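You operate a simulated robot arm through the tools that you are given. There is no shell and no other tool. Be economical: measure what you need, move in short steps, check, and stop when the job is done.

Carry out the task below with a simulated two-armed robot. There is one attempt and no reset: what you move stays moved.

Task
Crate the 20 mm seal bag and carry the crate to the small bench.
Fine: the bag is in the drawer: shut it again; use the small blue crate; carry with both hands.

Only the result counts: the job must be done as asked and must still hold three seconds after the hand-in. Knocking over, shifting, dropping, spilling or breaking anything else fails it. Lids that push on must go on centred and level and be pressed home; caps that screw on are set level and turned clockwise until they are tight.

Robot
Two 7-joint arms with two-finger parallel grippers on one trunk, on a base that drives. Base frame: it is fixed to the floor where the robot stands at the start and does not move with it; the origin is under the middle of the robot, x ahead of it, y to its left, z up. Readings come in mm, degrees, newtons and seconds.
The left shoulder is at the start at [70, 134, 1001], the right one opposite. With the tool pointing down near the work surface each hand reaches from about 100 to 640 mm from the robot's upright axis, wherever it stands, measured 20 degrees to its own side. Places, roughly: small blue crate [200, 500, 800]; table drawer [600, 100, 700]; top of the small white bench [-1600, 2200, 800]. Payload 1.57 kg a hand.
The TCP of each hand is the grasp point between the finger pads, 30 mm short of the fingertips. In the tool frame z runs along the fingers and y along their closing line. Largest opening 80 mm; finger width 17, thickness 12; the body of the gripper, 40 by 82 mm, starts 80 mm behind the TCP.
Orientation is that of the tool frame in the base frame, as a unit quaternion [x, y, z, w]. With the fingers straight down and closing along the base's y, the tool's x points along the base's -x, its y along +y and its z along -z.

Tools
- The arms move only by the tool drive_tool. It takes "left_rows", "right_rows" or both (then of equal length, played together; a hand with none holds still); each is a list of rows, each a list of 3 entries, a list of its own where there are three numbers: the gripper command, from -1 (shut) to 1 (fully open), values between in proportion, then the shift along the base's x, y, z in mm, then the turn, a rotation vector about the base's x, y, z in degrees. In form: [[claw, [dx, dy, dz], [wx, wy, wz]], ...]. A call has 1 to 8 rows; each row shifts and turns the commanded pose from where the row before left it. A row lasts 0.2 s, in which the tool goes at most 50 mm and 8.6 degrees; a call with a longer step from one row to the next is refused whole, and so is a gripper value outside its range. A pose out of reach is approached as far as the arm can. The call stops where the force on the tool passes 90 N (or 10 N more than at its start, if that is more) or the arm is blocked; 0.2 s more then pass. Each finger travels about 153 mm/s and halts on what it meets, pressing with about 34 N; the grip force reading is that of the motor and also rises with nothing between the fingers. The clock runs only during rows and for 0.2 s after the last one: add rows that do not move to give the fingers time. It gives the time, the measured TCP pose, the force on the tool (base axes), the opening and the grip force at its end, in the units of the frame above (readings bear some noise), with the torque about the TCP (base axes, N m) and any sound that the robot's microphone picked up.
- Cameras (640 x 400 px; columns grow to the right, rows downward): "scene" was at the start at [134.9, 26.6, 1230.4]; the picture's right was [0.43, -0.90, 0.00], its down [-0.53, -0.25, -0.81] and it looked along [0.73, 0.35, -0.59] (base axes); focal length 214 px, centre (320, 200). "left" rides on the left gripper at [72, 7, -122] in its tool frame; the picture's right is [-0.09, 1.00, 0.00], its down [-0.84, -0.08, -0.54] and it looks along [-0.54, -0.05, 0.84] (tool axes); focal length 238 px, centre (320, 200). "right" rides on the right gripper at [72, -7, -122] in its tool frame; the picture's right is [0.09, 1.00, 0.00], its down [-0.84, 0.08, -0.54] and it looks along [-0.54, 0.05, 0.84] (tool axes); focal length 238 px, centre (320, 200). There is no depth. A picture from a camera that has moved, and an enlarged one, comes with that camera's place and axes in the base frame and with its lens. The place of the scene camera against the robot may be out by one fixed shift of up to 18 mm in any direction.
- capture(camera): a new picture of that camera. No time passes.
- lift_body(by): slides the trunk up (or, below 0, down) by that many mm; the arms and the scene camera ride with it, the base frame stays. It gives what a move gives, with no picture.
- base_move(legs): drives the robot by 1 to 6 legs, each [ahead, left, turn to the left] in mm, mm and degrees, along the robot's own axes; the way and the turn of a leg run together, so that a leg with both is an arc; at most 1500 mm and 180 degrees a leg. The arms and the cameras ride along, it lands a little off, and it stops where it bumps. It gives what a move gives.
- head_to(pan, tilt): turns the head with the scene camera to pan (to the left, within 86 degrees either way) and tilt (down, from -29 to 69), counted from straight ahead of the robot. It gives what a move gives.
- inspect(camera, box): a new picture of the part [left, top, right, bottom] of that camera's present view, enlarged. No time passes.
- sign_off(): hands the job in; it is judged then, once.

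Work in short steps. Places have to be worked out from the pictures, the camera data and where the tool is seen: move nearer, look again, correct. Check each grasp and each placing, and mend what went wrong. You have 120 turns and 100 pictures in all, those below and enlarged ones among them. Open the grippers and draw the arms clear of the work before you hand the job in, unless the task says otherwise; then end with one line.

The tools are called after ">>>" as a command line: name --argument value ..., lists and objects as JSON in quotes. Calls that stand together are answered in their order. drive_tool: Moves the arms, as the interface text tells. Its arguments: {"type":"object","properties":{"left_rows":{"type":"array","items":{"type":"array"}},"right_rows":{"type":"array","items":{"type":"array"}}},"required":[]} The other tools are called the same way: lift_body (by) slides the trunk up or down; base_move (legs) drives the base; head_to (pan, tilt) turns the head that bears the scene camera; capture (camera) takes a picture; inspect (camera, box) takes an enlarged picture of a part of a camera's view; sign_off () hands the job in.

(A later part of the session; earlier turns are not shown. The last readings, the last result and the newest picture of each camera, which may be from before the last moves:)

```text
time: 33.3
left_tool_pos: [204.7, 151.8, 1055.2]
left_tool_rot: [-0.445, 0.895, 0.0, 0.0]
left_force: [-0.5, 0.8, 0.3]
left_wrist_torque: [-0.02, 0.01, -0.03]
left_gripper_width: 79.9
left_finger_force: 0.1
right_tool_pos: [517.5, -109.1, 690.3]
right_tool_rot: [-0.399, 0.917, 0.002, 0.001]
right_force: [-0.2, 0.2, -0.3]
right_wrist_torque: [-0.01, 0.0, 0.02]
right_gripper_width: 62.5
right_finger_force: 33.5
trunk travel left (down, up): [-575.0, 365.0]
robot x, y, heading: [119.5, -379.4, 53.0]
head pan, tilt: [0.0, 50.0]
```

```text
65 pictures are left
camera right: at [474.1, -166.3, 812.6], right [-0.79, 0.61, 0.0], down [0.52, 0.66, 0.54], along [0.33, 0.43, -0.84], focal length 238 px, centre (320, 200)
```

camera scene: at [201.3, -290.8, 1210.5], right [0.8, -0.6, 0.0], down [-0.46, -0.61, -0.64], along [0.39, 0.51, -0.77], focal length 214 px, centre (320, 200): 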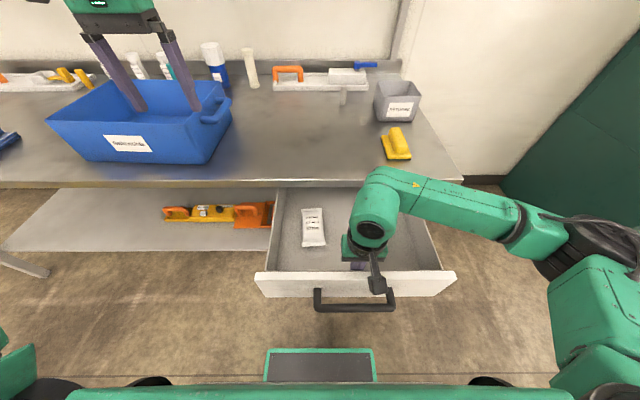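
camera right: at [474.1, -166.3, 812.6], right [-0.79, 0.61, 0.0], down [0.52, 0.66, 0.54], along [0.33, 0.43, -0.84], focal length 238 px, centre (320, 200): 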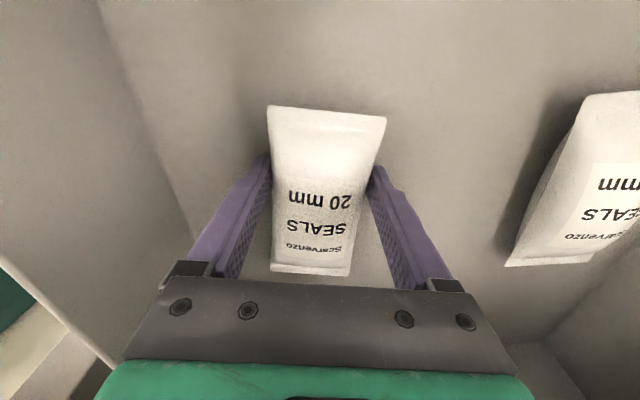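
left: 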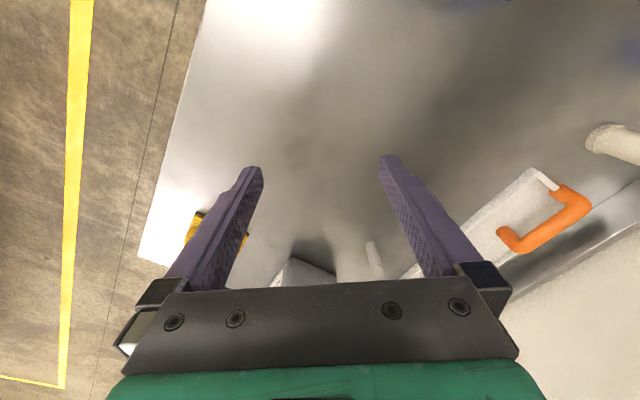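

Gripped at 62.5 mm, 33 N. I'll lift slowly and check.

>>> drive_tool --right_rows '[[-1, [0, 0, 10], [0, 0, 0]], [-1, [0, 0, 15], [0, 0, 0]], [-1, [0, 0, 20], [0, 0, 0]], [-1, [0, 0, 30], [0, 0, 0]], [-1, [0, 0, 35], [0, 0, 0]], [-1, [0, 0, 35], [0, 0, 0]], [-1, [0, 0, 35], [0, 0, 0]]]'

>>> capture --camera "right"

>>> capture --camera "scene"

```text
time: 34.9
left_tool_pos: [204.1, 151.7, 1054.8]
left_tool_rot: [-0.446, 0.895, -0.001, -0.001]
left_force: [0.0, 0.0, -0.1]
left_wrist_torque: [-0.02, 0.01, 0.0]
left_gripper_width: 79.8
left_finger_force: 0.0
right_tool_pos: [517.7, -111.0, 872.6]
right_tool_rot: [-0.398, 0.918, 0.001, 0.001]
right_force: [-0.1, 0.1, -0.7]
right_wrist_torque: [-0.01, -0.02, -0.02]
right_gripper_width: 62.0
right_finger_force: 34.4
trunk travel left (down, up): [-575.0, 365.0]
robot x, y, heading: [119.8, -385.5, 53.0]
head pan, tilt: [0.0, 50.0]
```

```text
64 pictures are left
camera right: at [473.6, -167.1, 994.9], right [-0.79, 0.61, 0.0], down [0.52, 0.66, 0.54], along [0.33, 0.43, -0.84], focal length 238 px, centre (320, 200)
```

right: 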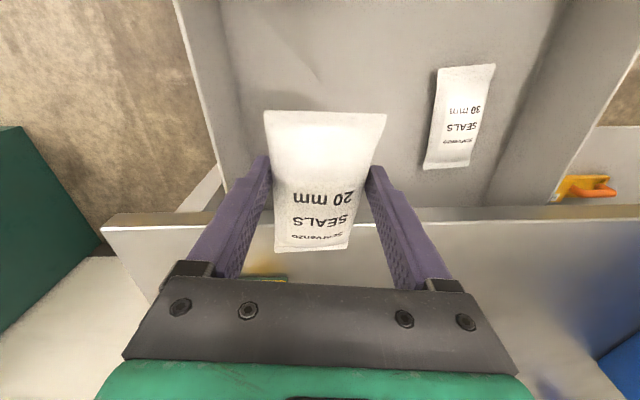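

```text
63 pictures are left
camera scene: at [201.4, -290.2, 1210.5], right [0.8, -0.6, 0.0], down [-0.46, -0.61, -0.64], along [0.39, 0.51, -0.77], focal length 214 px, centre (320, 200)
```

scene: 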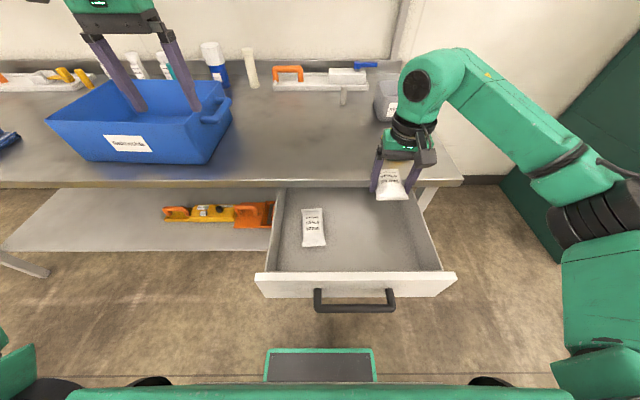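

The bag is held securely. Before driving I'll shut the drawer with the left hand: fingers closed, first moving in front of the handle, high up.

>>> drive_tool --left_rows '[[-1, [8, -46.5, -12], [0, 0, 0]], [-1, [8, -46.5, -12], [0, 0, 0]], [-1, [8, -46.5, -12], [0, 0, 0]], [-1, [8, -46.5, -12], [0, 0, 0]], [-1, [8, -46.5, -12], [0, 0, 0]], [-1, [8, -46.5, -12], [0, 0, 0]], [-1, [8, -46.5, -12], [0, 0, 0]], [-1, [8, -46.5, -12], [0, 0, 0]]]'

>>> capture --camera "scene"

>>> capture --camera "left"

```text
time: 36.7
left_tool_pos: [269.4, -222.3, 960.8]
left_tool_rot: [-0.446, 0.895, 0.001, -0.001]
left_force: [0.9, 0.2, -0.1]
left_wrist_torque: [0.05, 0.01, -0.05]
left_gripper_width: 0.0
left_finger_force: 21.1
right_tool_pos: [517.6, -111.3, 872.4]
right_tool_rot: [-0.397, 0.918, 0.003, 0.0]
right_force: [1.0, 1.2, -1.1]
right_wrist_torque: [-0.02, -0.01, -0.05]
right_gripper_width: 62.0
right_finger_force: 33.9
trunk travel left (down, up): [-575.0, 365.0]
robot x, y, heading: [118.8, -382.9, 53.1]
head pan, tilt: [0.0, 50.0]
```

```text
62 pictures are left
camera scene: at [202.5, -292.4, 1210.6], right [0.8, -0.6, 0.0], down [-0.46, -0.61, -0.64], along [0.39, 0.51, -0.77], focal length 214 px, centre (320, 200)
```

scene: 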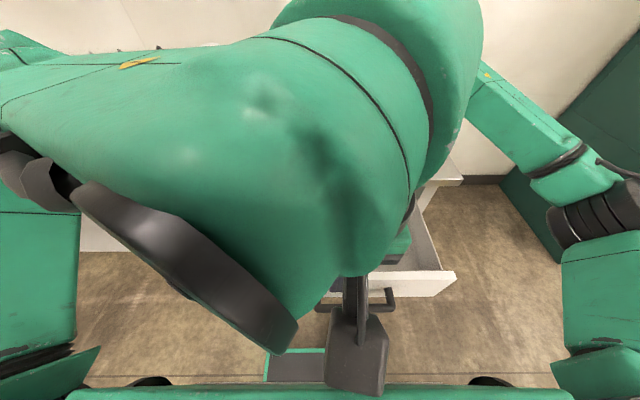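

```text
61 pictures are left
camera left: at [220.6, -276.6, 1082.5], right [-0.74, 0.67, 0.0], down [0.57, 0.62, 0.54], along [0.36, 0.4, -0.84], focal length 238 px, centre (320, 200)
```

left: 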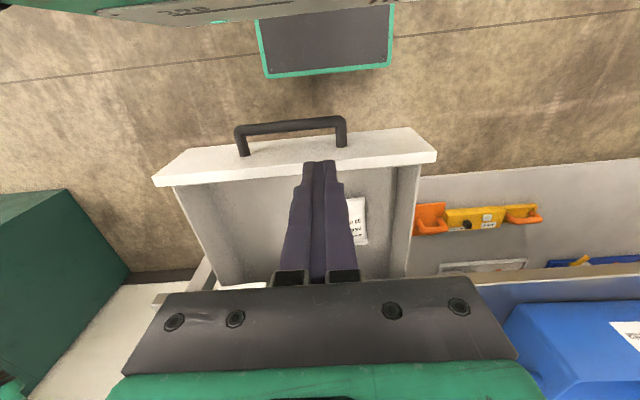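

The bar is at about F=242, quite close to the body. I'll back the base 120 mm to give the left arm room.

>>> base_move --legs '[[-120, 0, 0]]'

>>> drive_tool --left_rows '[[-1, [15, 12, -45], [0, 0, 0]], [-1, [15, 12, -45], [0, 0, 0]], [-1, [15, 12, -45], [0, 0, 0]], [-1, [0, 0, -45], [0, 0, 0]], [-1, [0, 0, -40], [0, 0, 0]], [-1, [0, 0, 0], [0, 0, 0]]]'

>>> capture --camera "left"

>>> capture --camera "scene"

```text
time: 37.9
left_tool_pos: [195.4, -318.1, 960.1]
left_tool_rot: [-0.447, 0.895, -0.001, 0.0]
left_force: [-0.2, -0.9, -0.4]
left_wrist_torque: [-0.01, 0.02, 0.0]
left_gripper_width: 0.0
left_finger_force: 20.9
right_tool_pos: [444.5, -208.0, 873.0]
right_tool_rot: [-0.399, 0.917, 0.002, 0.0]
right_force: [0.4, -0.7, 0.3]
right_wrist_torque: [-0.02, 0.0, 0.0]
right_gripper_width: 61.9
right_finger_force: 34.3
trunk travel left (down, up): [-575.0, 365.0]
robot x, y, heading: [43.5, -478.3, 53.1]
head pan, tilt: [0.0, 50.0]
```

```text
time: 39.3
left_tool_pos: [239.1, -282.9, 739.0]
left_tool_rot: [-0.446, 0.895, 0.0, 0.0]
left_force: [0.9, 0.1, 0.6]
left_wrist_torque: [0.0, -0.01, -0.02]
left_gripper_width: 0.0
left_finger_force: 21.8
right_tool_pos: [445.0, -207.4, 872.9]
right_tool_rot: [-0.398, 0.917, 0.001, 0.001]
right_force: [0.1, -0.3, -0.4]
right_wrist_torque: [0.0, -0.01, -0.03]
right_gripper_width: 62.1
right_finger_force: 34.1
trunk travel left (down, up): [-575.0, 365.0]
robot x, y, heading: [47.2, -478.4, 52.8]
head pan, tilt: [0.0, 50.0]
```

```text
60 pictures are left
camera left: at [191.2, -336.6, 861.6], right [-0.74, 0.67, 0.0], down [0.57, 0.62, 0.54], along [0.36, 0.4, -0.84], focal length 238 px, centre (320, 200)
```

left: 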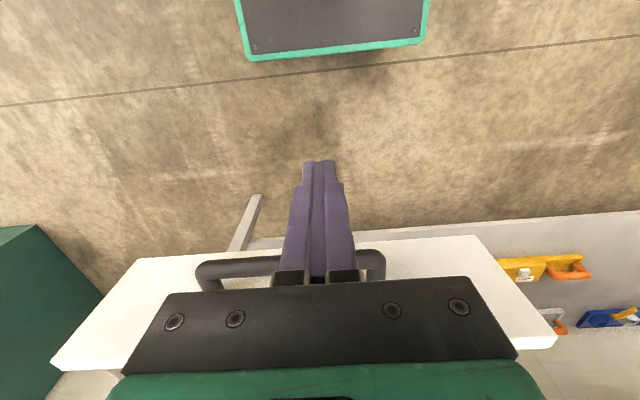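

```text
59 pictures are left
camera scene: at [128.2, -388.1, 1210.5], right [0.8, -0.6, 0.0], down [-0.46, -0.61, -0.64], along [0.39, 0.51, -0.77], focal length 214 px, centre (320, 200)
```

scene: 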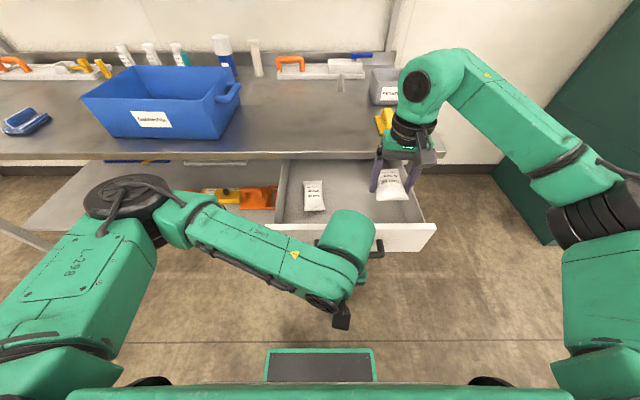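

The left fingers are in front of the bar. I'll lower slightly, centre a bit, and push the drawer shut.

>>> drive_tool --left_rows '[[-1, [16, -12, -14], [0, 0, 0]], [-1, [21, 28, 0], [0, 0, 0]], [-1, [21, 28, 0], [0, 0, 0]], [-1, [18, 24, 0], [0, 0, 0]], [-1, [18, 24, 0], [0, 0, 0]], [-1, [18, 24, 0], [0, 0, 0]], [-1, [18, 24, 0], [0, 0, 0]], [-1, [18, 24, 0], [0, 0, 0]]]'

>>> capture --camera "scene"

```text
time: 41.1
left_tool_pos: [390.3, -116.9, 726.2]
left_tool_rot: [-0.447, 0.894, -0.001, -0.001]
left_force: [-0.2, 0.1, 0.1]
left_wrist_torque: [0.02, 0.02, -0.02]
left_gripper_width: 0.3
left_finger_force: 20.8
right_tool_pos: [446.8, -207.9, 871.9]
right_tool_rot: [-0.395, 0.919, 0.001, 0.001]
right_force: [13.7, -3.1, -0.2]
right_wrist_torque: [0.22, 0.87, -0.29]
right_gripper_width: 61.7
right_finger_force: 34.7
trunk travel left (down, up): [-575.0, 365.0]
robot x, y, heading: [45.5, -477.6, 53.0]
head pan, tilt: [0.0, 50.0]
```

```text
58 pictures are left
camera scene: at [129.0, -388.1, 1210.5], right [0.8, -0.6, 0.0], down [-0.46, -0.61, -0.64], along [0.39, 0.51, -0.77], focal length 214 px, centre (320, 200)
```

scene: 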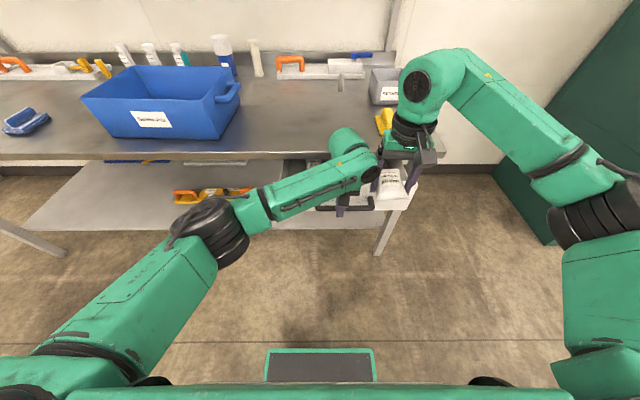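

The left wrist is touching the right gripper. I'll move the right hand away to the right and up, then look.

>>> drive_tool --right_rows '[[-1, [24, -18, 10], [0, 0, 0]], [-1, [24, -18, 20], [0, 0, 0]], [-1, [8, -6, 40], [0, 0, 0]], [-1, [0, 0, 40], [0, 0, 0]]]'

>>> capture --camera "left"

>>> capture --camera "right"

```text
time: 42.1
left_tool_pos: [389.1, -119.5, 726.3]
left_tool_rot: [-0.446, 0.895, 0.0, 0.0]
left_force: [0.3, 0.7, 0.1]
left_wrist_torque: [0.01, -0.02, -0.01]
left_gripper_width: 0.1
left_finger_force: 20.9
right_tool_pos: [501.0, -249.2, 983.1]
right_tool_rot: [-0.398, 0.918, 0.0, 0.001]
right_force: [-0.5, 0.3, -0.1]
right_wrist_torque: [0.0, 0.01, -0.02]
right_gripper_width: 61.9
right_finger_force: 33.7
trunk travel left (down, up): [-575.0, 365.0]
robot x, y, heading: [46.4, -479.4, 52.9]
head pan, tilt: [0.0, 50.0]
```

```text
57 pictures are left
camera left: at [340.4, -172.1, 848.9], right [-0.74, 0.67, 0.0], down [0.56, 0.62, 0.54], along [0.37, 0.4, -0.84], focal length 238 px, centre (320, 200)
```

left: 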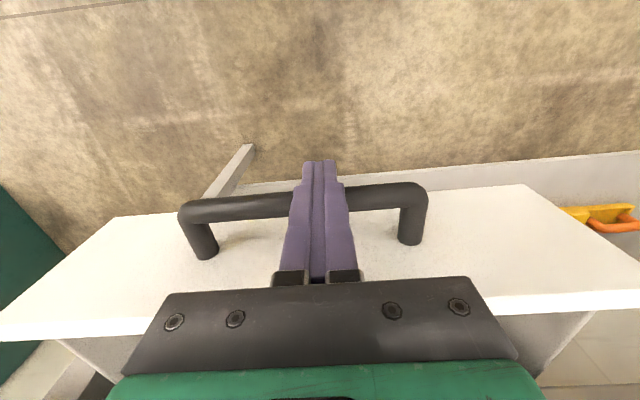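

```text
56 pictures are left
camera right: at [456.6, -306.5, 1106.3], right [-0.79, 0.61, 0.0], down [0.51, 0.66, 0.54], along [0.33, 0.43, -0.84], focal length 238 px, centre (320, 200)
```

right: 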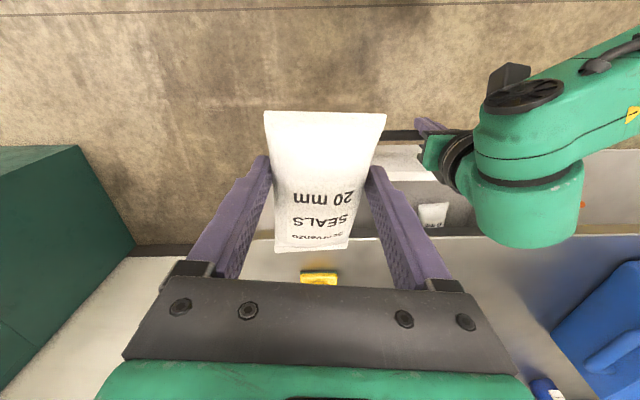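

Now clear. I'll continue pushing the drawer shut.

>>> drive_tool --left_rows '[[-1, [15, 20, 0], [0, 0, 0]], [-1, [15, 20, 0], [0, 0, 0]], [-1, [15, 20, 0], [0, 0, 0]], [-1, [12, 16, 0], [0, 0, 0]], [-1, [6, 8, 0], [0, 0, 0]], [-1, [6, 8, 0], [0, 0, 0]], [-1, [6, 8, 0], [0, 0, 0]], [-1, [6, 8, 0], [0, 0, 0]]]'

>>> capture --camera "left"

>>> capture --camera "scene"

```text
time: 43.9
left_tool_pos: [417.6, -60.2, 728.7]
left_tool_rot: [-0.446, 0.895, 0.0, -0.001]
left_force: [0.6, -0.5, -0.3]
left_wrist_torque: [0.0, -0.01, 0.0]
left_gripper_width: 0.0
left_finger_force: 20.9
left hand out of reach, approached as far as the arm can: row 3, 4, 5, 6, 7, 8
right_tool_pos: [500.8, -249.7, 982.6]
right_tool_rot: [-0.398, 0.918, 0.001, 0.001]
right_force: [0.4, -0.2, -1.2]
right_wrist_torque: [-0.01, 0.0, 0.01]
right_gripper_width: 62.1
right_finger_force: 34.5
trunk travel left (down, up): [-575.0, 365.0]
robot x, y, heading: [43.6, -477.4, 52.8]
head pan, tilt: [0.0, 50.0]
```

```text
55 pictures are left
camera left: at [368.7, -114.5, 850.9], right [-0.74, 0.67, 0.0], down [0.57, 0.62, 0.54], along [0.36, 0.4, -0.84], focal length 238 px, centre (320, 200)
```

left: 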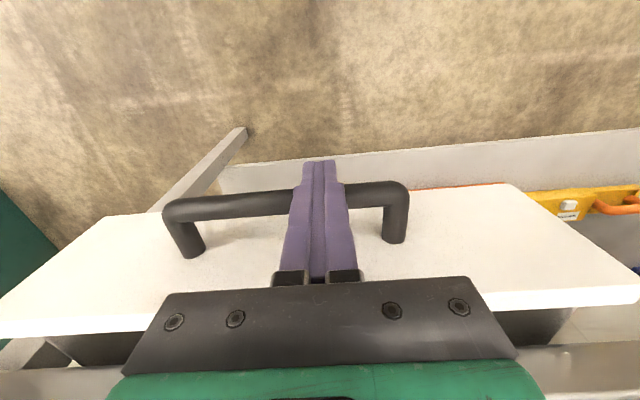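

```text
54 pictures are left
camera scene: at [128.2, -387.9, 1210.5], right [0.8, -0.6, 0.0], down [-0.46, -0.61, -0.64], along [0.39, 0.51, -0.77], focal length 214 px, centre (320, 200)
```

scene: 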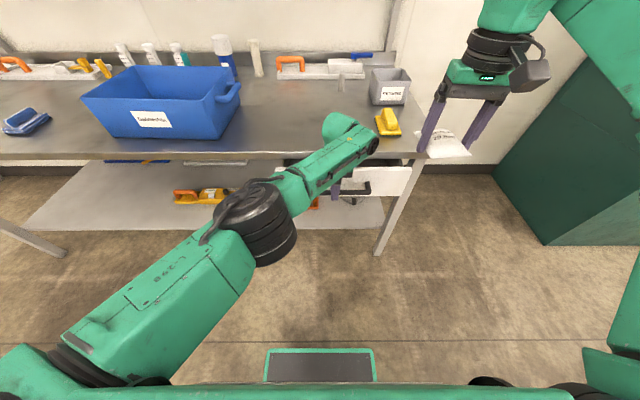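

The arm is at its reach limit, with about 70 mm of drawer left. I'll drive the base ahead 50 mm so the hand pushes it along.

>>> base_move --legs '[[50, 0, 0]]'

>>> capture --camera "left"

```text
time: 44.9
left_tool_pos: [445.3, -19.6, 729.0]
left_tool_rot: [-0.446, 0.895, 0.0, 0.0]
left_force: [-0.8, -0.1, 1.6]
left_wrist_torque: [-0.01, 0.04, -0.02]
left_gripper_width: 0.2
left_finger_force: 21.1
right_tool_pos: [531.5, -210.5, 985.2]
right_tool_rot: [-0.398, 0.917, 0.001, 0.001]
right_force: [0.0, 0.7, -0.6]
right_wrist_torque: [0.0, 0.0, -0.01]
right_gripper_width: 62.1
right_finger_force: 34.2
trunk travel left (down, up): [-575.0, 365.0]
robot x, y, heading: [73.7, -438.8, 53.0]
head pan, tilt: [0.0, 50.0]
```

```text
53 pictures are left
camera left: at [398.8, -74.5, 851.1], right [-0.74, 0.67, 0.0], down [0.57, 0.62, 0.54], along [0.36, 0.4, -0.84], focal length 238 px, centre (320, 200)
```

left: 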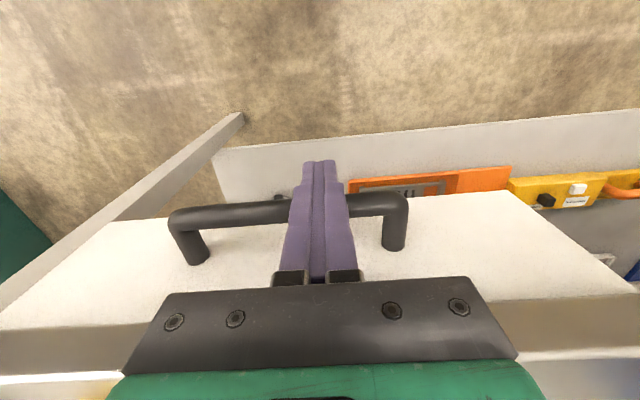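

About 20 mm left. I'll drive ahead 15 mm, then finish in small steps.

>>> base_move --legs '[[14, 0, 0]]'

>>> base_move --legs '[[8, 0, 0]]'

>>> capture --camera "left"

>>> inspect --camera "scene" --box '[240, 120, 440, 245]'

```text
time: 45.6
left_tool_pos: [454.8, -10.2, 729.5]
left_tool_rot: [-0.447, 0.895, 0.0, 0.0]
left_force: [0.6, -0.4, 0.3]
left_wrist_torque: [0.04, -0.02, 0.01]
left_gripper_width: 0.1
left_finger_force: 21.1
right_tool_pos: [539.5, -198.8, 984.4]
right_tool_rot: [-0.398, 0.917, 0.001, 0.001]
right_force: [0.4, -0.5, -0.3]
right_wrist_torque: [0.0, 0.02, 0.0]
right_gripper_width: 61.8
right_finger_force: 33.7
trunk travel left (down, up): [-575.0, 365.0]
robot x, y, heading: [85.2, -430.8, 52.9]
head pan, tilt: [0.0, 50.0]
```

```text
time: 46.4
left_tool_pos: [461.1, -2.6, 729.1]
left_tool_rot: [-0.447, 0.895, 0.0, 0.0]
left_force: [-0.5, -1.8, 0.2]
left_wrist_torque: [-0.04, 0.05, -0.02]
left_gripper_width: 0.0
left_finger_force: 20.7
right_tool_pos: [544.8, -190.5, 983.8]
right_tool_rot: [-0.398, 0.917, 0.002, 0.0]
right_force: [0.0, -0.4, -1.9]
right_wrist_torque: [-0.05, 0.02, -0.01]
right_gripper_width: 61.9
right_finger_force: 33.5
trunk travel left (down, up): [-575.0, 365.0]
robot x, y, heading: [90.0, -421.3, 53.0]
head pan, tilt: [0.0, 50.0]
```

```text
52 pictures are left
camera left: at [412.0, -57.2, 851.1], right [-0.74, 0.67, 0.0], down [0.57, 0.62, 0.54], along [0.36, 0.4, -0.84], focal length 238 px, centre (320, 200)
```

left: 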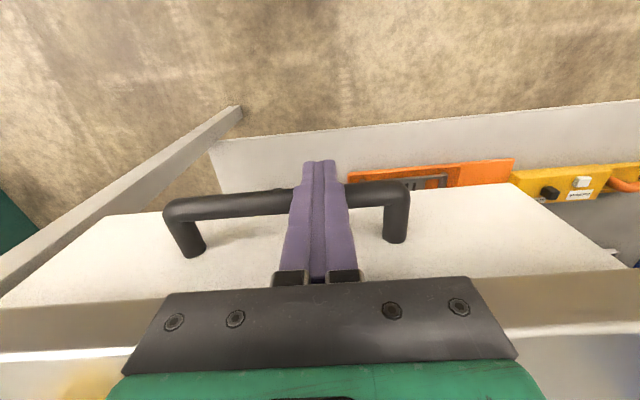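

```text
3.20 times, centred on (340, 182) of scene
camera zoom: at [171.4, -330.6, 1210.6], right [0.8, -0.6, 0.0], down [-0.46, -0.61, -0.64], along [0.39, 0.51, -0.77], focal length 686 px, centre (256, 256)
```

zoom: 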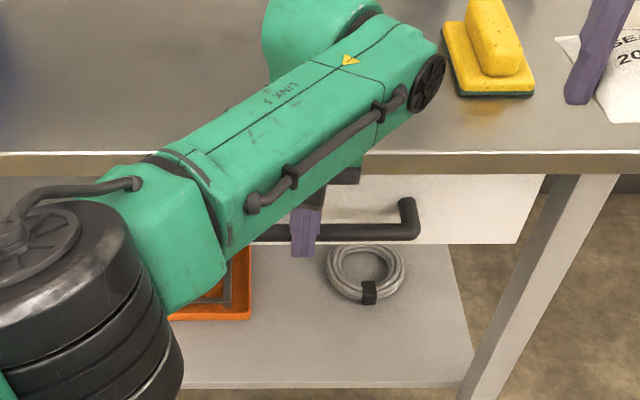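

Almost shut, but no stop felt yet. I'll drive ahead a few more mm and watch for force.

>>> base_move --legs '[[6, 0, 0]]'

>>> base_move --legs '[[6, 0, 0]]'

>>> capture --camera "left"

```text
time: 47.1
left_tool_pos: [460.5, -3.0, 729.2]
left_tool_rot: [-0.446, 0.895, -0.002, -0.003]
left_force: [-24.7, -26.9, -13.3]
left_wrist_torque: [-0.68, 0.42, 0.03]
left_gripper_width: 0.0
left_finger_force: 21.5
right_tool_pos: [546.5, -190.0, 985.2]
right_tool_rot: [-0.398, 0.917, 0.002, 0.003]
right_force: [-0.9, -0.1, -0.4]
right_wrist_torque: [0.02, 0.01, 0.01]
right_gripper_width: 61.8
right_finger_force: 34.2
trunk travel left (down, up): [-575.0, 365.0]
robot x, y, heading: [93.5, -419.5, 53.0]
head pan, tilt: [0.0, 50.0]
```

```text
time: 47.8
left_tool_pos: [461.6, -2.9, 728.8]
left_tool_rot: [-0.446, 0.895, -0.004, -0.009]
left_force: [-31.7, -33.3, -6.8]
left_wrist_torque: [-0.75, 0.5, 0.07]
left_gripper_width: 0.2
left_finger_force: 21.8
right_tool_pos: [547.3, -186.6, 986.9]
right_tool_rot: [-0.398, 0.917, 0.003, 0.003]
right_force: [0.8, -0.2, -0.9]
right_wrist_torque: [0.02, 0.01, 0.0]
right_gripper_width: 61.7
right_finger_force: 33.7
trunk travel left (down, up): [-575.0, 365.0]
robot x, y, heading: [96.5, -413.9, 53.2]
head pan, tilt: [0.0, 50.0]
```

```text
50 pictures are left
camera left: at [413.9, -54.9, 852.4], right [-0.74, 0.67, 0.0], down [0.57, 0.63, 0.53], along [0.35, 0.39, -0.85], focal length 238 px, centre (320, 200)
```

left: 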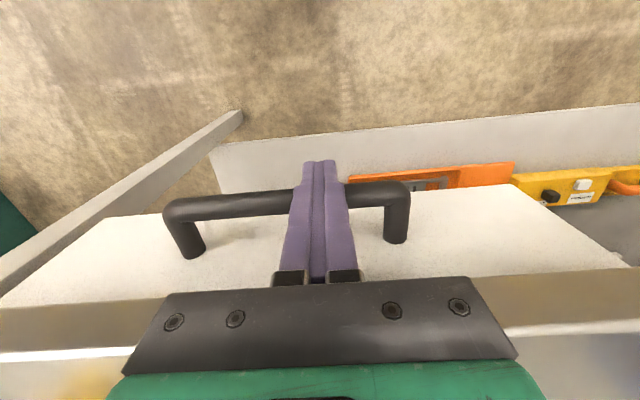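

The drawer is fully shut (hard stop, 45 N). I'll back off, then raise the left hand clear.

>>> base_move --legs '[[-80, 0, 0]]'

>>> drive_tool --left_rows '[[-1, [-12, -16, 40], [0, 0, 0]], [-1, [-12, -16, 45], [0, 0, 0]], [-1, [-20, 15, 42], [0, 0, 0]], [-1, [-25, 20, 38], [0, 0, 0]], [-1, [-25, 20, 38], [0, 0, 0]], [-1, [-36, 27, 20], [0, 0, 0]], [-1, [-36, 27, 15], [0, 0, 0]], [-1, [-36, 27, 10], [0, 0, 0]]]'

>>> capture --camera "scene"

```text
time: 48.9
left_tool_pos: [416.5, -64.5, 725.9]
left_tool_rot: [-0.445, 0.895, -0.005, -0.012]
left_force: [-0.8, -0.2, -0.6]
left_wrist_torque: [-0.01, -0.02, -0.04]
left_gripper_width: 0.0
left_finger_force: 21.5
right_tool_pos: [503.0, -247.7, 983.3]
right_tool_rot: [-0.397, 0.918, 0.001, 0.0]
right_force: [-0.4, 0.5, -0.4]
right_wrist_torque: [0.05, 0.0, 0.01]
right_gripper_width: 61.7
right_finger_force: 34.1
trunk travel left (down, up): [-575.0, 365.0]
robot x, y, heading: [49.3, -475.2, 52.9]
head pan, tilt: [0.0, 50.0]
```

```text
time: 50.7
left_tool_pos: [209.6, 42.7, 974.3]
left_tool_rot: [-0.444, 0.896, -0.007, -0.011]
left_force: [-0.4, 0.0, -0.3]
left_wrist_torque: [-0.04, -0.05, 0.02]
left_gripper_width: 0.1
left_finger_force: 21.6
right_tool_pos: [501.4, -247.2, 985.0]
right_tool_rot: [-0.398, 0.917, 0.001, 0.001]
right_force: [0.1, -0.1, -0.6]
right_wrist_torque: [-0.01, -0.01, -0.04]
right_gripper_width: 61.7
right_finger_force: 33.9
trunk travel left (down, up): [-575.0, 365.0]
robot x, y, heading: [45.7, -477.5, 52.8]
head pan, tilt: [0.0, 50.0]
```

```text
49 pictures are left
camera scene: at [128.5, -384.8, 1210.6], right [0.8, -0.6, 0.0], down [-0.46, -0.61, -0.64], along [0.39, 0.51, -0.77], focal length 214 px, centre (320, 200)
```

scene: 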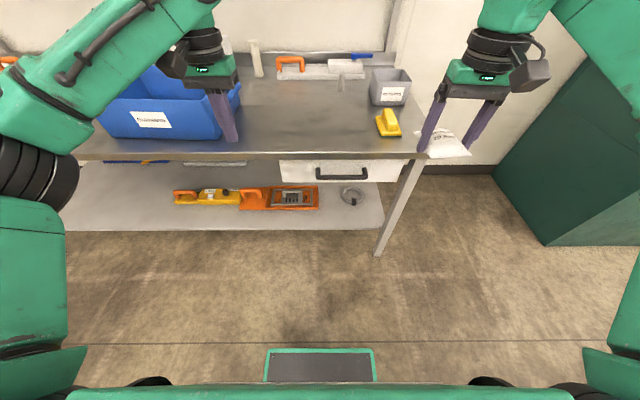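

The drawer looks shut. I'll raise both hands above crate height and drive left to stand in front of the crate.

>>> drive_tool --left_rows '[[-1, [-20, 15, 40], [0, 0, 0]], [-1, [-20, 15, 40], [0, 0, 0]], [0, [-10, 8, 30], [0, 0, 0]]]' --right_rows '[[-1, [0, 0, 30], [0, 0, 0]], [-1, [0, 0, 30], [0, 0, 0]], [-1, [0, 0, 20], [0, 0, 0]]]'

>>> base_move --legs '[[0, 450, 0]]'

>>> capture --camera "scene"

>>> capture --camera "left"

>>> capture --camera "right"

```text
time: 51.5
left_tool_pos: [164.3, 79.2, 1085.1]
left_tool_rot: [-0.444, 0.896, -0.005, -0.011]
left_force: [0.4, 0.4, 0.3]
left_wrist_torque: [0.04, 0.0, 0.0]
left_gripper_width: 40.1
left_finger_force: 0.1
right_tool_pos: [503.7, -247.5, 1063.5]
right_tool_rot: [-0.396, 0.918, 0.002, 0.0]
right_force: [0.5, 0.2, -1.6]
right_wrist_torque: [-0.01, 0.05, 0.0]
right_gripper_width: 61.8
right_finger_force: 34.1
trunk travel left (down, up): [-575.0, 365.0]
robot x, y, heading: [46.4, -474.0, 52.8]
head pan, tilt: [0.0, 50.0]
```

```text
time: 54.2
left_tool_pos: [-198.0, 351.7, 1084.0]
left_tool_rot: [-0.448, 0.894, -0.006, -0.011]
left_force: [0.9, 0.5, 0.1]
left_wrist_torque: [0.03, -0.02, 0.03]
left_gripper_width: 40.1
left_finger_force: 0.0
right_tool_pos: [142.4, 25.8, 1062.9]
right_tool_rot: [-0.4, 0.916, 0.001, 0.001]
right_force: [0.0, 0.0, -0.8]
right_wrist_torque: [0.0, -0.02, 0.02]
right_gripper_width: 62.1
right_finger_force: 34.4
trunk travel left (down, up): [-575.0, 365.0]
robot x, y, heading: [-314.5, -206.9, 53.2]
head pan, tilt: [0.0, 50.0]
```

```text
48 pictures are left
camera scene: at [-229.6, -115.5, 1210.5], right [0.8, -0.6, 0.0], down [-0.46, -0.61, -0.64], along [0.38, 0.52, -0.77], focal length 214 px, centre (320, 200)
```

scene: 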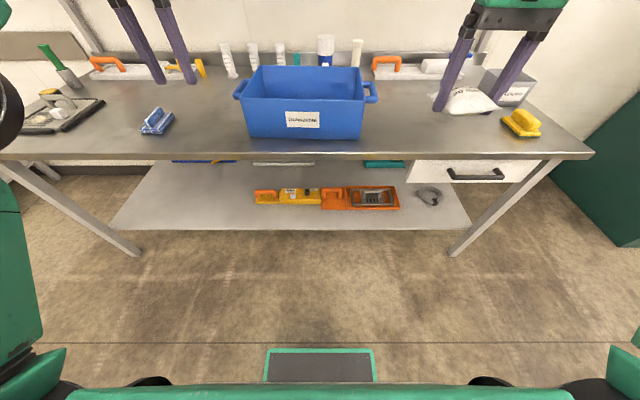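

```text
47 pictures are left
camera left: at [-244.3, 299.3, 1207.9], right [-0.74, 0.67, 0.0], down [0.57, 0.63, 0.52], along [0.35, 0.39, -0.85], focal length 238 px, centre (320, 200)
```

left: 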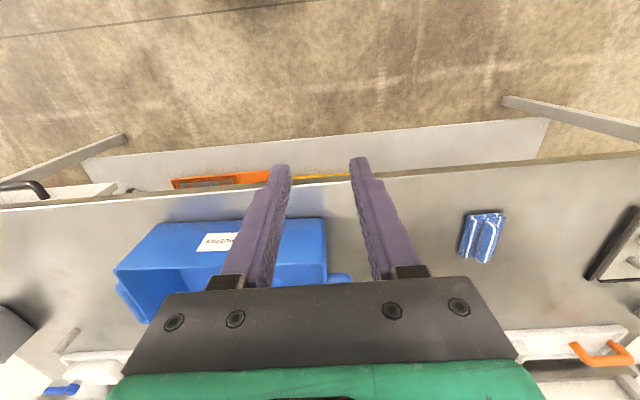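

```text
46 pictures are left
camera right: at [99.0, -31.5, 1185.2], right [-0.79, 0.61, 0.0], down [0.51, 0.66, 0.54], along [0.33, 0.43, -0.84], focal length 238 px, centre (320, 200)
```

right: 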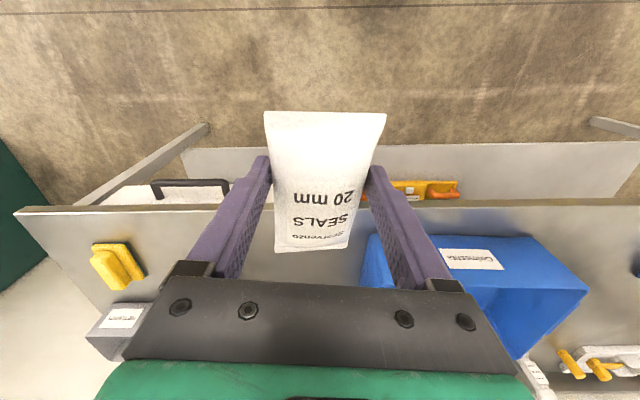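

The crate is nearly straight ahead (centre about F=840, L=+35; rim z≈940). I'll drive up to it.

>>> base_move --legs '[[340, 35, 0]]'

>>> head_to --pan 0 --tilt 55

>>> capture --camera "scene"

>>> capture --camera "right"

>>> capture --camera "left"

```text
time: 56.4
left_tool_pos: [-23.6, 641.9, 1084.2]
left_tool_rot: [-0.446, 0.895, -0.005, -0.011]
left_force: [0.1, 0.4, 0.5]
left_wrist_torque: [0.0, -0.01, 0.01]
left_gripper_width: 40.1
left_finger_force: 0.1
right_tool_pos: [316.6, 313.9, 1064.1]
right_tool_rot: [-0.398, 0.917, 0.001, 0.0]
right_force: [-0.2, -0.4, -1.0]
right_wrist_torque: [-0.01, 0.01, -0.05]
right_gripper_width: 61.8
right_finger_force: 33.9
trunk travel left (down, up): [-575.0, 365.0]
robot x, y, heading: [-141.3, 79.4, 53.1]
head pan, tilt: [0.0, 50.0]
```

```text
time: 57.1
left_tool_pos: [-23.0, 640.5, 1084.2]
left_tool_rot: [-0.446, 0.895, -0.005, -0.012]
left_force: [-0.7, 0.2, 1.3]
left_wrist_torque: [-0.01, 0.02, -0.01]
left_gripper_width: 39.9
left_finger_force: 0.0
right_tool_pos: [315.9, 313.7, 1063.5]
right_tool_rot: [-0.398, 0.917, 0.001, 0.0]
right_force: [-0.2, 0.4, -0.9]
right_wrist_torque: [-0.01, 0.04, 0.01]
right_gripper_width: 61.7
right_finger_force: 33.6
trunk travel left (down, up): [-575.0, 365.0]
robot x, y, heading: [-139.3, 84.2, 53.0]
head pan, tilt: [0.0, 55.0]
```

```text
45 pictures are left
camera scene: at [-59.4, 170.7, 1204.0], right [0.8, -0.6, 0.0], down [-0.49, -0.65, -0.57], along [0.34, 0.46, -0.82], focal length 214 px, centre (320, 200)
```

scene: 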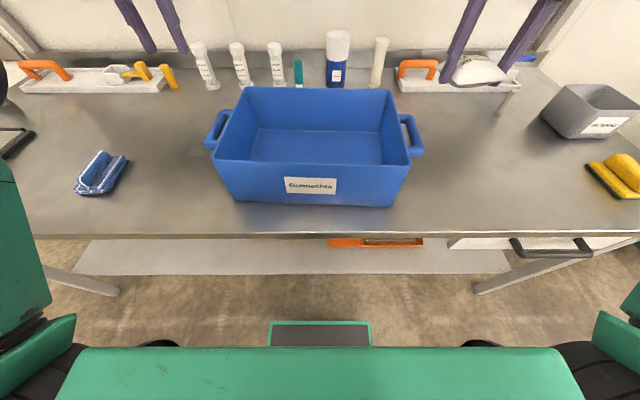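

```text
44 pictures are left
camera right: at [272.5, 257.2, 1185.1], right [-0.79, 0.61, 0.0], down [0.51, 0.66, 0.54], along [0.33, 0.43, -0.84], focal length 238 px, centre (320, 200)
```

right: 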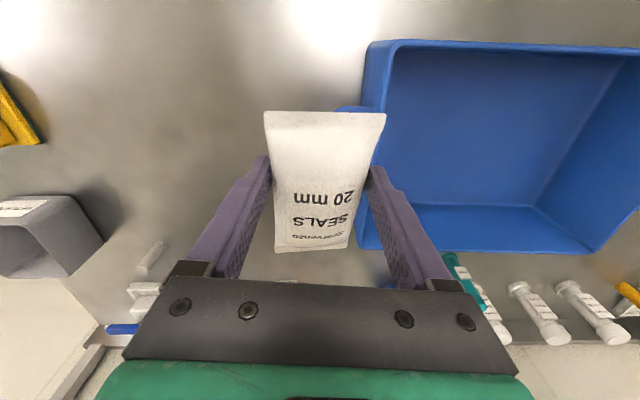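

```text
43 pictures are left
camera left: at [-69.6, 589.5, 1207.7], right [-0.74, 0.67, 0.0], down [0.57, 0.63, 0.52], along [0.35, 0.38, -0.85], focal length 238 px, centre (320, 200)
```

left: 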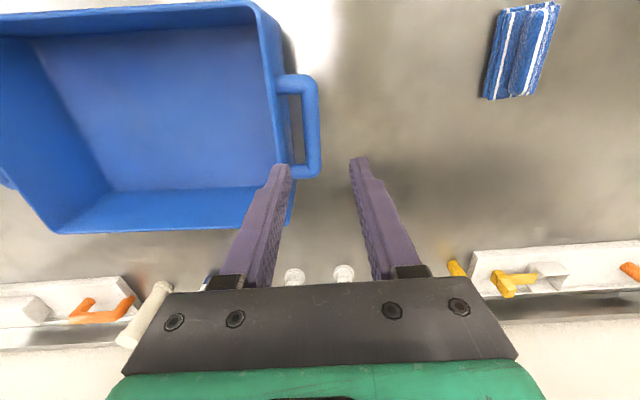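

The crate is in full view: rim F 388–633, about L −172…+175, with the handles near F≈510. I'll carry the bag over the middle of the crate.

>>> drive_tool --right_rows '[[-1, [-29.5, 32.2, 0], [0, 0, 0]], [-1, [-29.5, 32.2, 0], [0, 0, 0]], [-1, [-29.5, 32.2, 0], [0, 0, 0]], [-1, [-29.5, 32.2, 0], [0, 0, 0]], [-1, [-29.5, 32.2, 0], [0, 0, 0]], [-1, [0, 0, -35], [0, 0, 0]], [-1, [0, 0, -35], [0, 0, 0]]]'

>>> capture --camera "right"

>>> capture --camera "scene"

```text
time: 58.7
left_tool_pos: [-23.7, 642.1, 1082.4]
left_tool_rot: [-0.446, 0.895, -0.004, -0.011]
left_force: [-0.4, -1.7, -0.3]
left_wrist_torque: [-0.04, -0.01, -0.03]
left_gripper_width: 39.7
left_finger_force: 0.0
right_tool_pos: [169.3, 477.6, 992.2]
right_tool_rot: [-0.398, 0.917, 0.001, 0.0]
right_force: [0.5, 0.3, -1.0]
right_wrist_torque: [-0.03, -0.01, -0.01]
right_gripper_width: 61.8
right_finger_force: 33.6
right hand out of reach, approached as far as the arm can: row 5
trunk travel left (down, up): [-575.0, 365.0]
robot x, y, heading: [-139.0, 81.7, 53.2]
head pan, tilt: [0.0, 55.0]
```

```text
42 pictures are left
camera right: at [124.6, 420.2, 1114.0], right [-0.79, 0.61, 0.0], down [0.51, 0.66, 0.54], along [0.33, 0.43, -0.84], focal length 238 px, centre (320, 200)
```

right: 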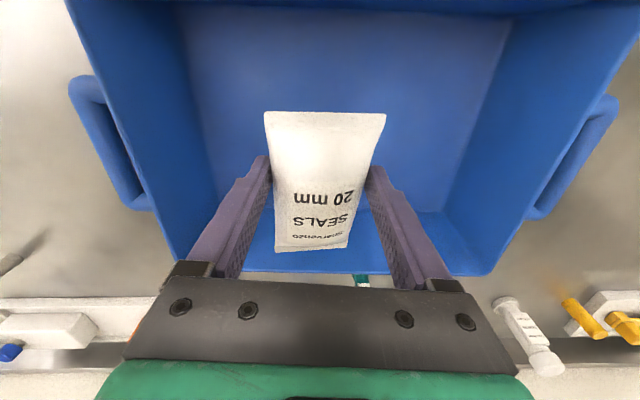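

```text
41 pictures are left
camera scene: at [-59.2, 171.5, 1203.9], right [0.8, -0.6, 0.0], down [-0.49, -0.66, -0.57], along [0.34, 0.46, -0.82], focal length 214 px, centre (320, 200)
```

scene: 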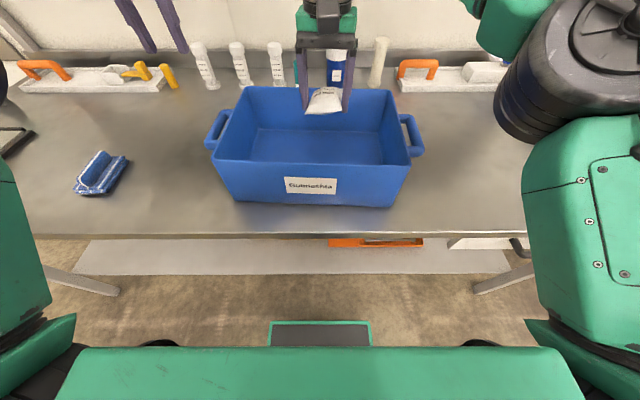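

The bag is over the crate floor; I'll lower it in.

>>> drive_tool --right_rows '[[-1, [-3, -4, -35], [0, 0, 0]], [-1, [-3, -4, -35], [0, 0, 0]], [-1, [0, 0, -30], [0, 0, 0]], [-1, [0, 0, -25], [0, 0, 0]], [-1, [0, 0, -10], [0, 0, 0]], [-1, [0, 0, 0], [0, 0, 0]]]'

>>> capture --camera "right"

```text
time: 60.1
left_tool_pos: [-23.5, 640.4, 1084.7]
left_tool_rot: [-0.445, 0.895, -0.004, -0.011]
left_force: [-0.5, 0.0, -0.2]
left_wrist_torque: [-0.02, 0.01, 0.02]
left_gripper_width: 40.1
left_finger_force: 0.0
right_tool_pos: [163.7, 467.7, 857.7]
right_tool_rot: [-0.397, 0.918, 0.001, 0.0]
right_force: [-0.4, 0.4, -0.2]
right_wrist_torque: [-0.03, 0.03, 0.03]
right_gripper_width: 61.6
right_finger_force: 34.3
trunk travel left (down, up): [-575.0, 365.0]
robot x, y, heading: [-140.0, 81.9, 53.1]
head pan, tilt: [0.0, 55.0]
```

```text
40 pictures are left
camera right: at [119.9, 410.4, 979.9], right [-0.79, 0.61, 0.0], down [0.51, 0.66, 0.54], along [0.33, 0.43, -0.84], focal length 238 px, centre (320, 200)
```

right: 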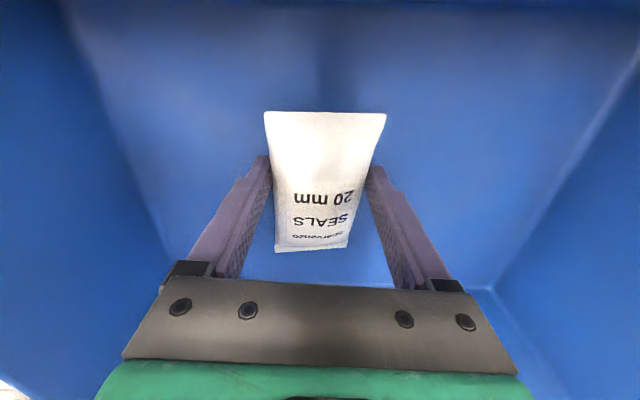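

Well inside. I'll go down in small steps until contact.

>>> drive_tool --right_rows '[[-1, [0, 0, -6], [0, 0, 0]], [-1, [0, 0, -5], [0, 0, 0]], [-1, [0, 0, -4], [0, 0, 0]], [-1, [0, 0, 0], [0, 0, 0]]]'

```text
time: 61.1
left_tool_pos: [-26.2, 637.8, 1086.7]
left_tool_rot: [-0.446, 0.895, -0.003, -0.01]
left_force: [-0.1, 0.1, -0.2]
left_wrist_torque: [0.0, 0.0, -0.01]
left_gripper_width: 39.8
left_finger_force: 0.0
right_tool_pos: [162.4, 464.9, 844.9]
right_tool_rot: [-0.399, 0.917, 0.003, 0.001]
right_force: [-2.1, -4.1, 17.4]
right_wrist_torque: [0.81, -0.35, 0.0]
right_gripper_width: 61.9
right_finger_force: 33.9
trunk travel left (down, up): [-575.0, 365.0]
robot x, y, heading: [-140.9, 80.8, 53.2]
head pan, tilt: [0.0, 55.0]
```

It touches the floor (17 N). I'll ease up 2 mm and release.

>>> drive_tool --right_rows '[[-1, [0, 0, 2], [0, 0, 0]], [-0.2, [0, 0, 0], [0, 0, 0]], [1, [0, 0, 0], [0, 0, 0]], [1, [0, 0, 0], [0, 0, 0]], [1, [0, 0, 25], [0, 0, 0]], [1, [0, 0, 35], [0, 0, 0]], [1, [0, 0, 45], [0, 0, 0]], [1, [0, 0, 45], [0, 0, 0]]]'

>>> capture --camera "right"

```text
time: 62.9
left_tool_pos: [-23.7, 639.9, 1085.5]
left_tool_rot: [-0.446, 0.895, -0.005, -0.012]
left_force: [-0.6, 0.1, -0.7]
left_wrist_torque: [-0.05, 0.02, 0.0]
left_gripper_width: 40.0
left_finger_force: 0.1
right_tool_pos: [162.6, 465.3, 996.2]
right_tool_rot: [-0.398, 0.917, 0.001, 0.002]
right_force: [-0.5, 0.8, -0.4]
right_wrist_torque: [0.02, -0.01, -0.01]
right_gripper_width: 80.0
right_finger_force: 0.0
trunk travel left (down, up): [-575.0, 365.0]
robot x, y, heading: [-142.6, 84.5, 53.3]
head pan, tilt: [0.0, 55.0]
```

```text
39 pictures are left
camera right: at [117.9, 408.7, 1118.7], right [-0.79, 0.61, 0.0], down [0.51, 0.66, 0.54], along [0.33, 0.43, -0.84], focal length 238 px, centre (320, 200)
```

right: 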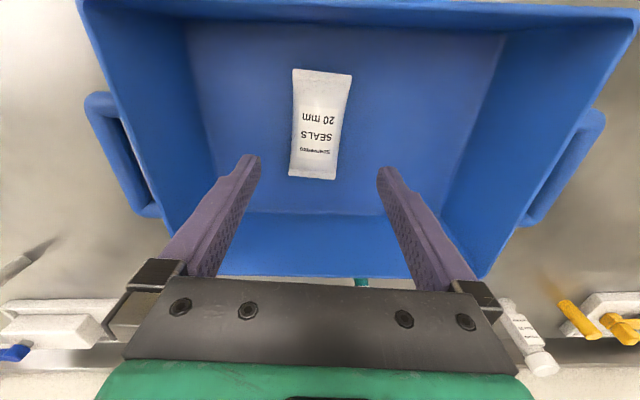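

The bag lies in the crate. The handle bars come out near L=+226 and L=−196, F≈500–516, z≈913, with the crate turned about 4° clockwise. I'll hover both hands over the handles with a reduced opening.

>>> drive_tool --left_rows '[[0.1, [2.6, -1.9, -15], [1.1, -1, 0]], [0.1, [2.6, -1.9, -15], [0, 0, -4.5]], [0.1, [2.6, -1.9, -15], [0, 0, 0]], [0.1, [2.6, -1.9, -15], [0, 0, 0]], [0.1, [2.6, -1.9, -15], [0, 0, 0]], [0.1, [0, 0, 0], [0, 0, 0]]]' --right_rows '[[1, [0, 0, 15], [0, 0, 0]], [0.1, [38, -25.6, 0], [0, 0, 0]], [0.1, [38, -25.6, 0], [0, 0, 1.5]], [0.1, [38, -25.6, 0], [0, 0, 0]], [0.1, [38, -25.6, 0], [0, 0, 0]], [0.1, [0, 0, 0], [0, 0, 0]]]'

>>> capture --camera "left"

>>> capture --camera "right"

>>> capture --camera "scene"

```text
time: 64.3
left_tool_pos: [-10.7, 632.7, 1008.4]
left_tool_rot: [-0.411, 0.912, -0.001, 0.001]
left_force: [-0.8, 0.0, -0.9]
left_wrist_torque: [-0.03, -0.02, 0.0]
left_gripper_width: 44.1
left_finger_force: 0.0
right_tool_pos: [313.5, 364.4, 1009.6]
right_tool_rot: [-0.411, 0.912, 0.0, 0.001]
right_force: [0.1, 0.1, 0.2]
right_wrist_torque: [-0.02, 0.0, 0.01]
right_gripper_width: 44.0
right_finger_force: 0.1
trunk travel left (down, up): [-575.0, 365.0]
robot x, y, heading: [-139.2, 82.8, 53.0]
head pan, tilt: [0.0, 55.0]
```

```text
38 pictures are left
camera left: at [-63.8, 582.2, 1130.4], right [-0.69, 0.73, 0.0], down [0.61, 0.58, 0.54], along [0.4, 0.37, -0.84], focal length 238 px, centre (320, 200)
```

left: 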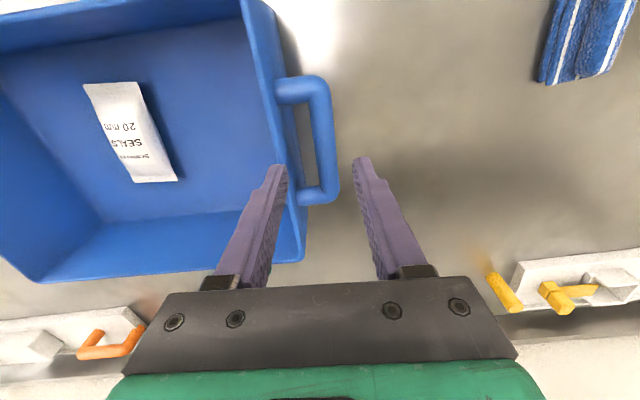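

```text
37 pictures are left
camera right: at [270.9, 306.7, 1132.1], right [-0.81, 0.59, 0.0], down [0.5, 0.68, 0.54], along [0.32, 0.44, -0.84], focal length 238 px, centre (320, 200)
```

right: 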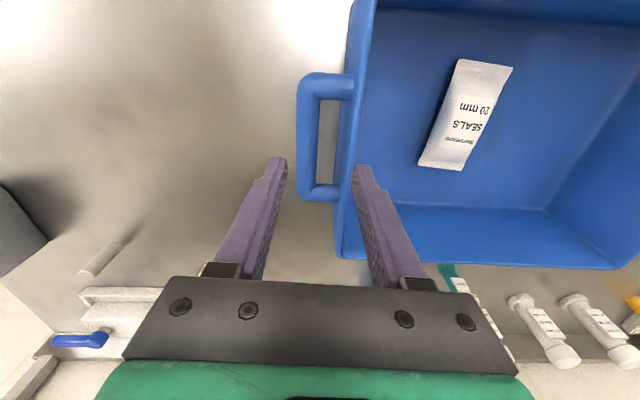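

```text
36 pictures are left
camera scene: at [-60.6, 170.9, 1204.0], right [0.8, -0.6, 0.0], down [-0.49, -0.66, -0.57], along [0.35, 0.46, -0.82], focal length 214 px, centre (320, 200)
```

scene: 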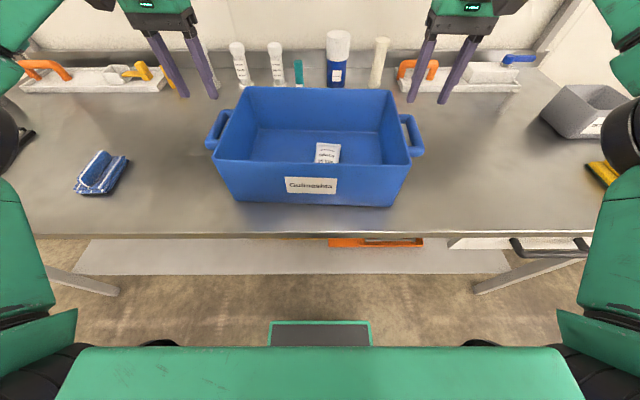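

Left alignment looks right. I'll zoom on the right handle to check its angle.

>>> inspect --camera "right" --box '[260, 50, 420, 220]'

>>> inspect --camera "left" --box '[220, 50, 380, 220]'

```text
2.35 times, centred on (340, 135) of right
camera zoom: at [270.9, 306.7, 1132.1], right [-0.81, 0.59, 0.0], down [0.5, 0.68, 0.54], along [0.32, 0.44, -0.84], focal length 561 px, centre (273, 353)
```

zoom: 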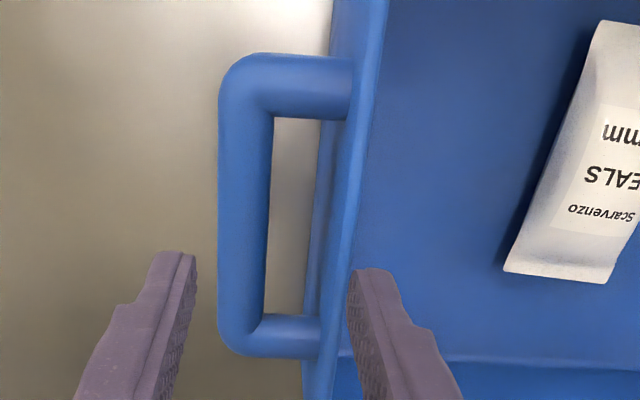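

```text
2.35 times, centred on (300, 135) of left
camera zoom: at [-63.8, 582.2, 1130.4], right [-0.69, 0.73, 0.0], down [0.61, 0.58, 0.54], along [0.4, 0.37, -0.84], focal length 561 px, centre (367, 353)
```

zoom: 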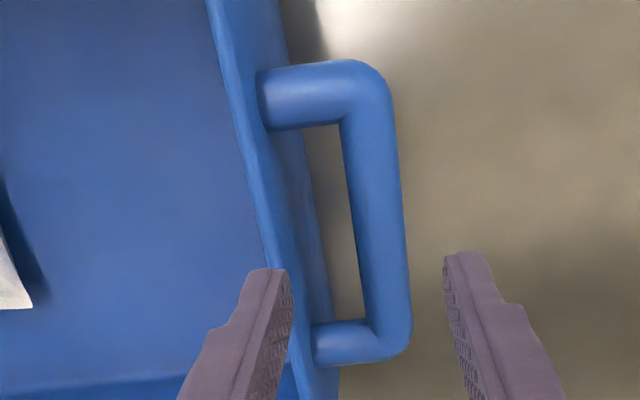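

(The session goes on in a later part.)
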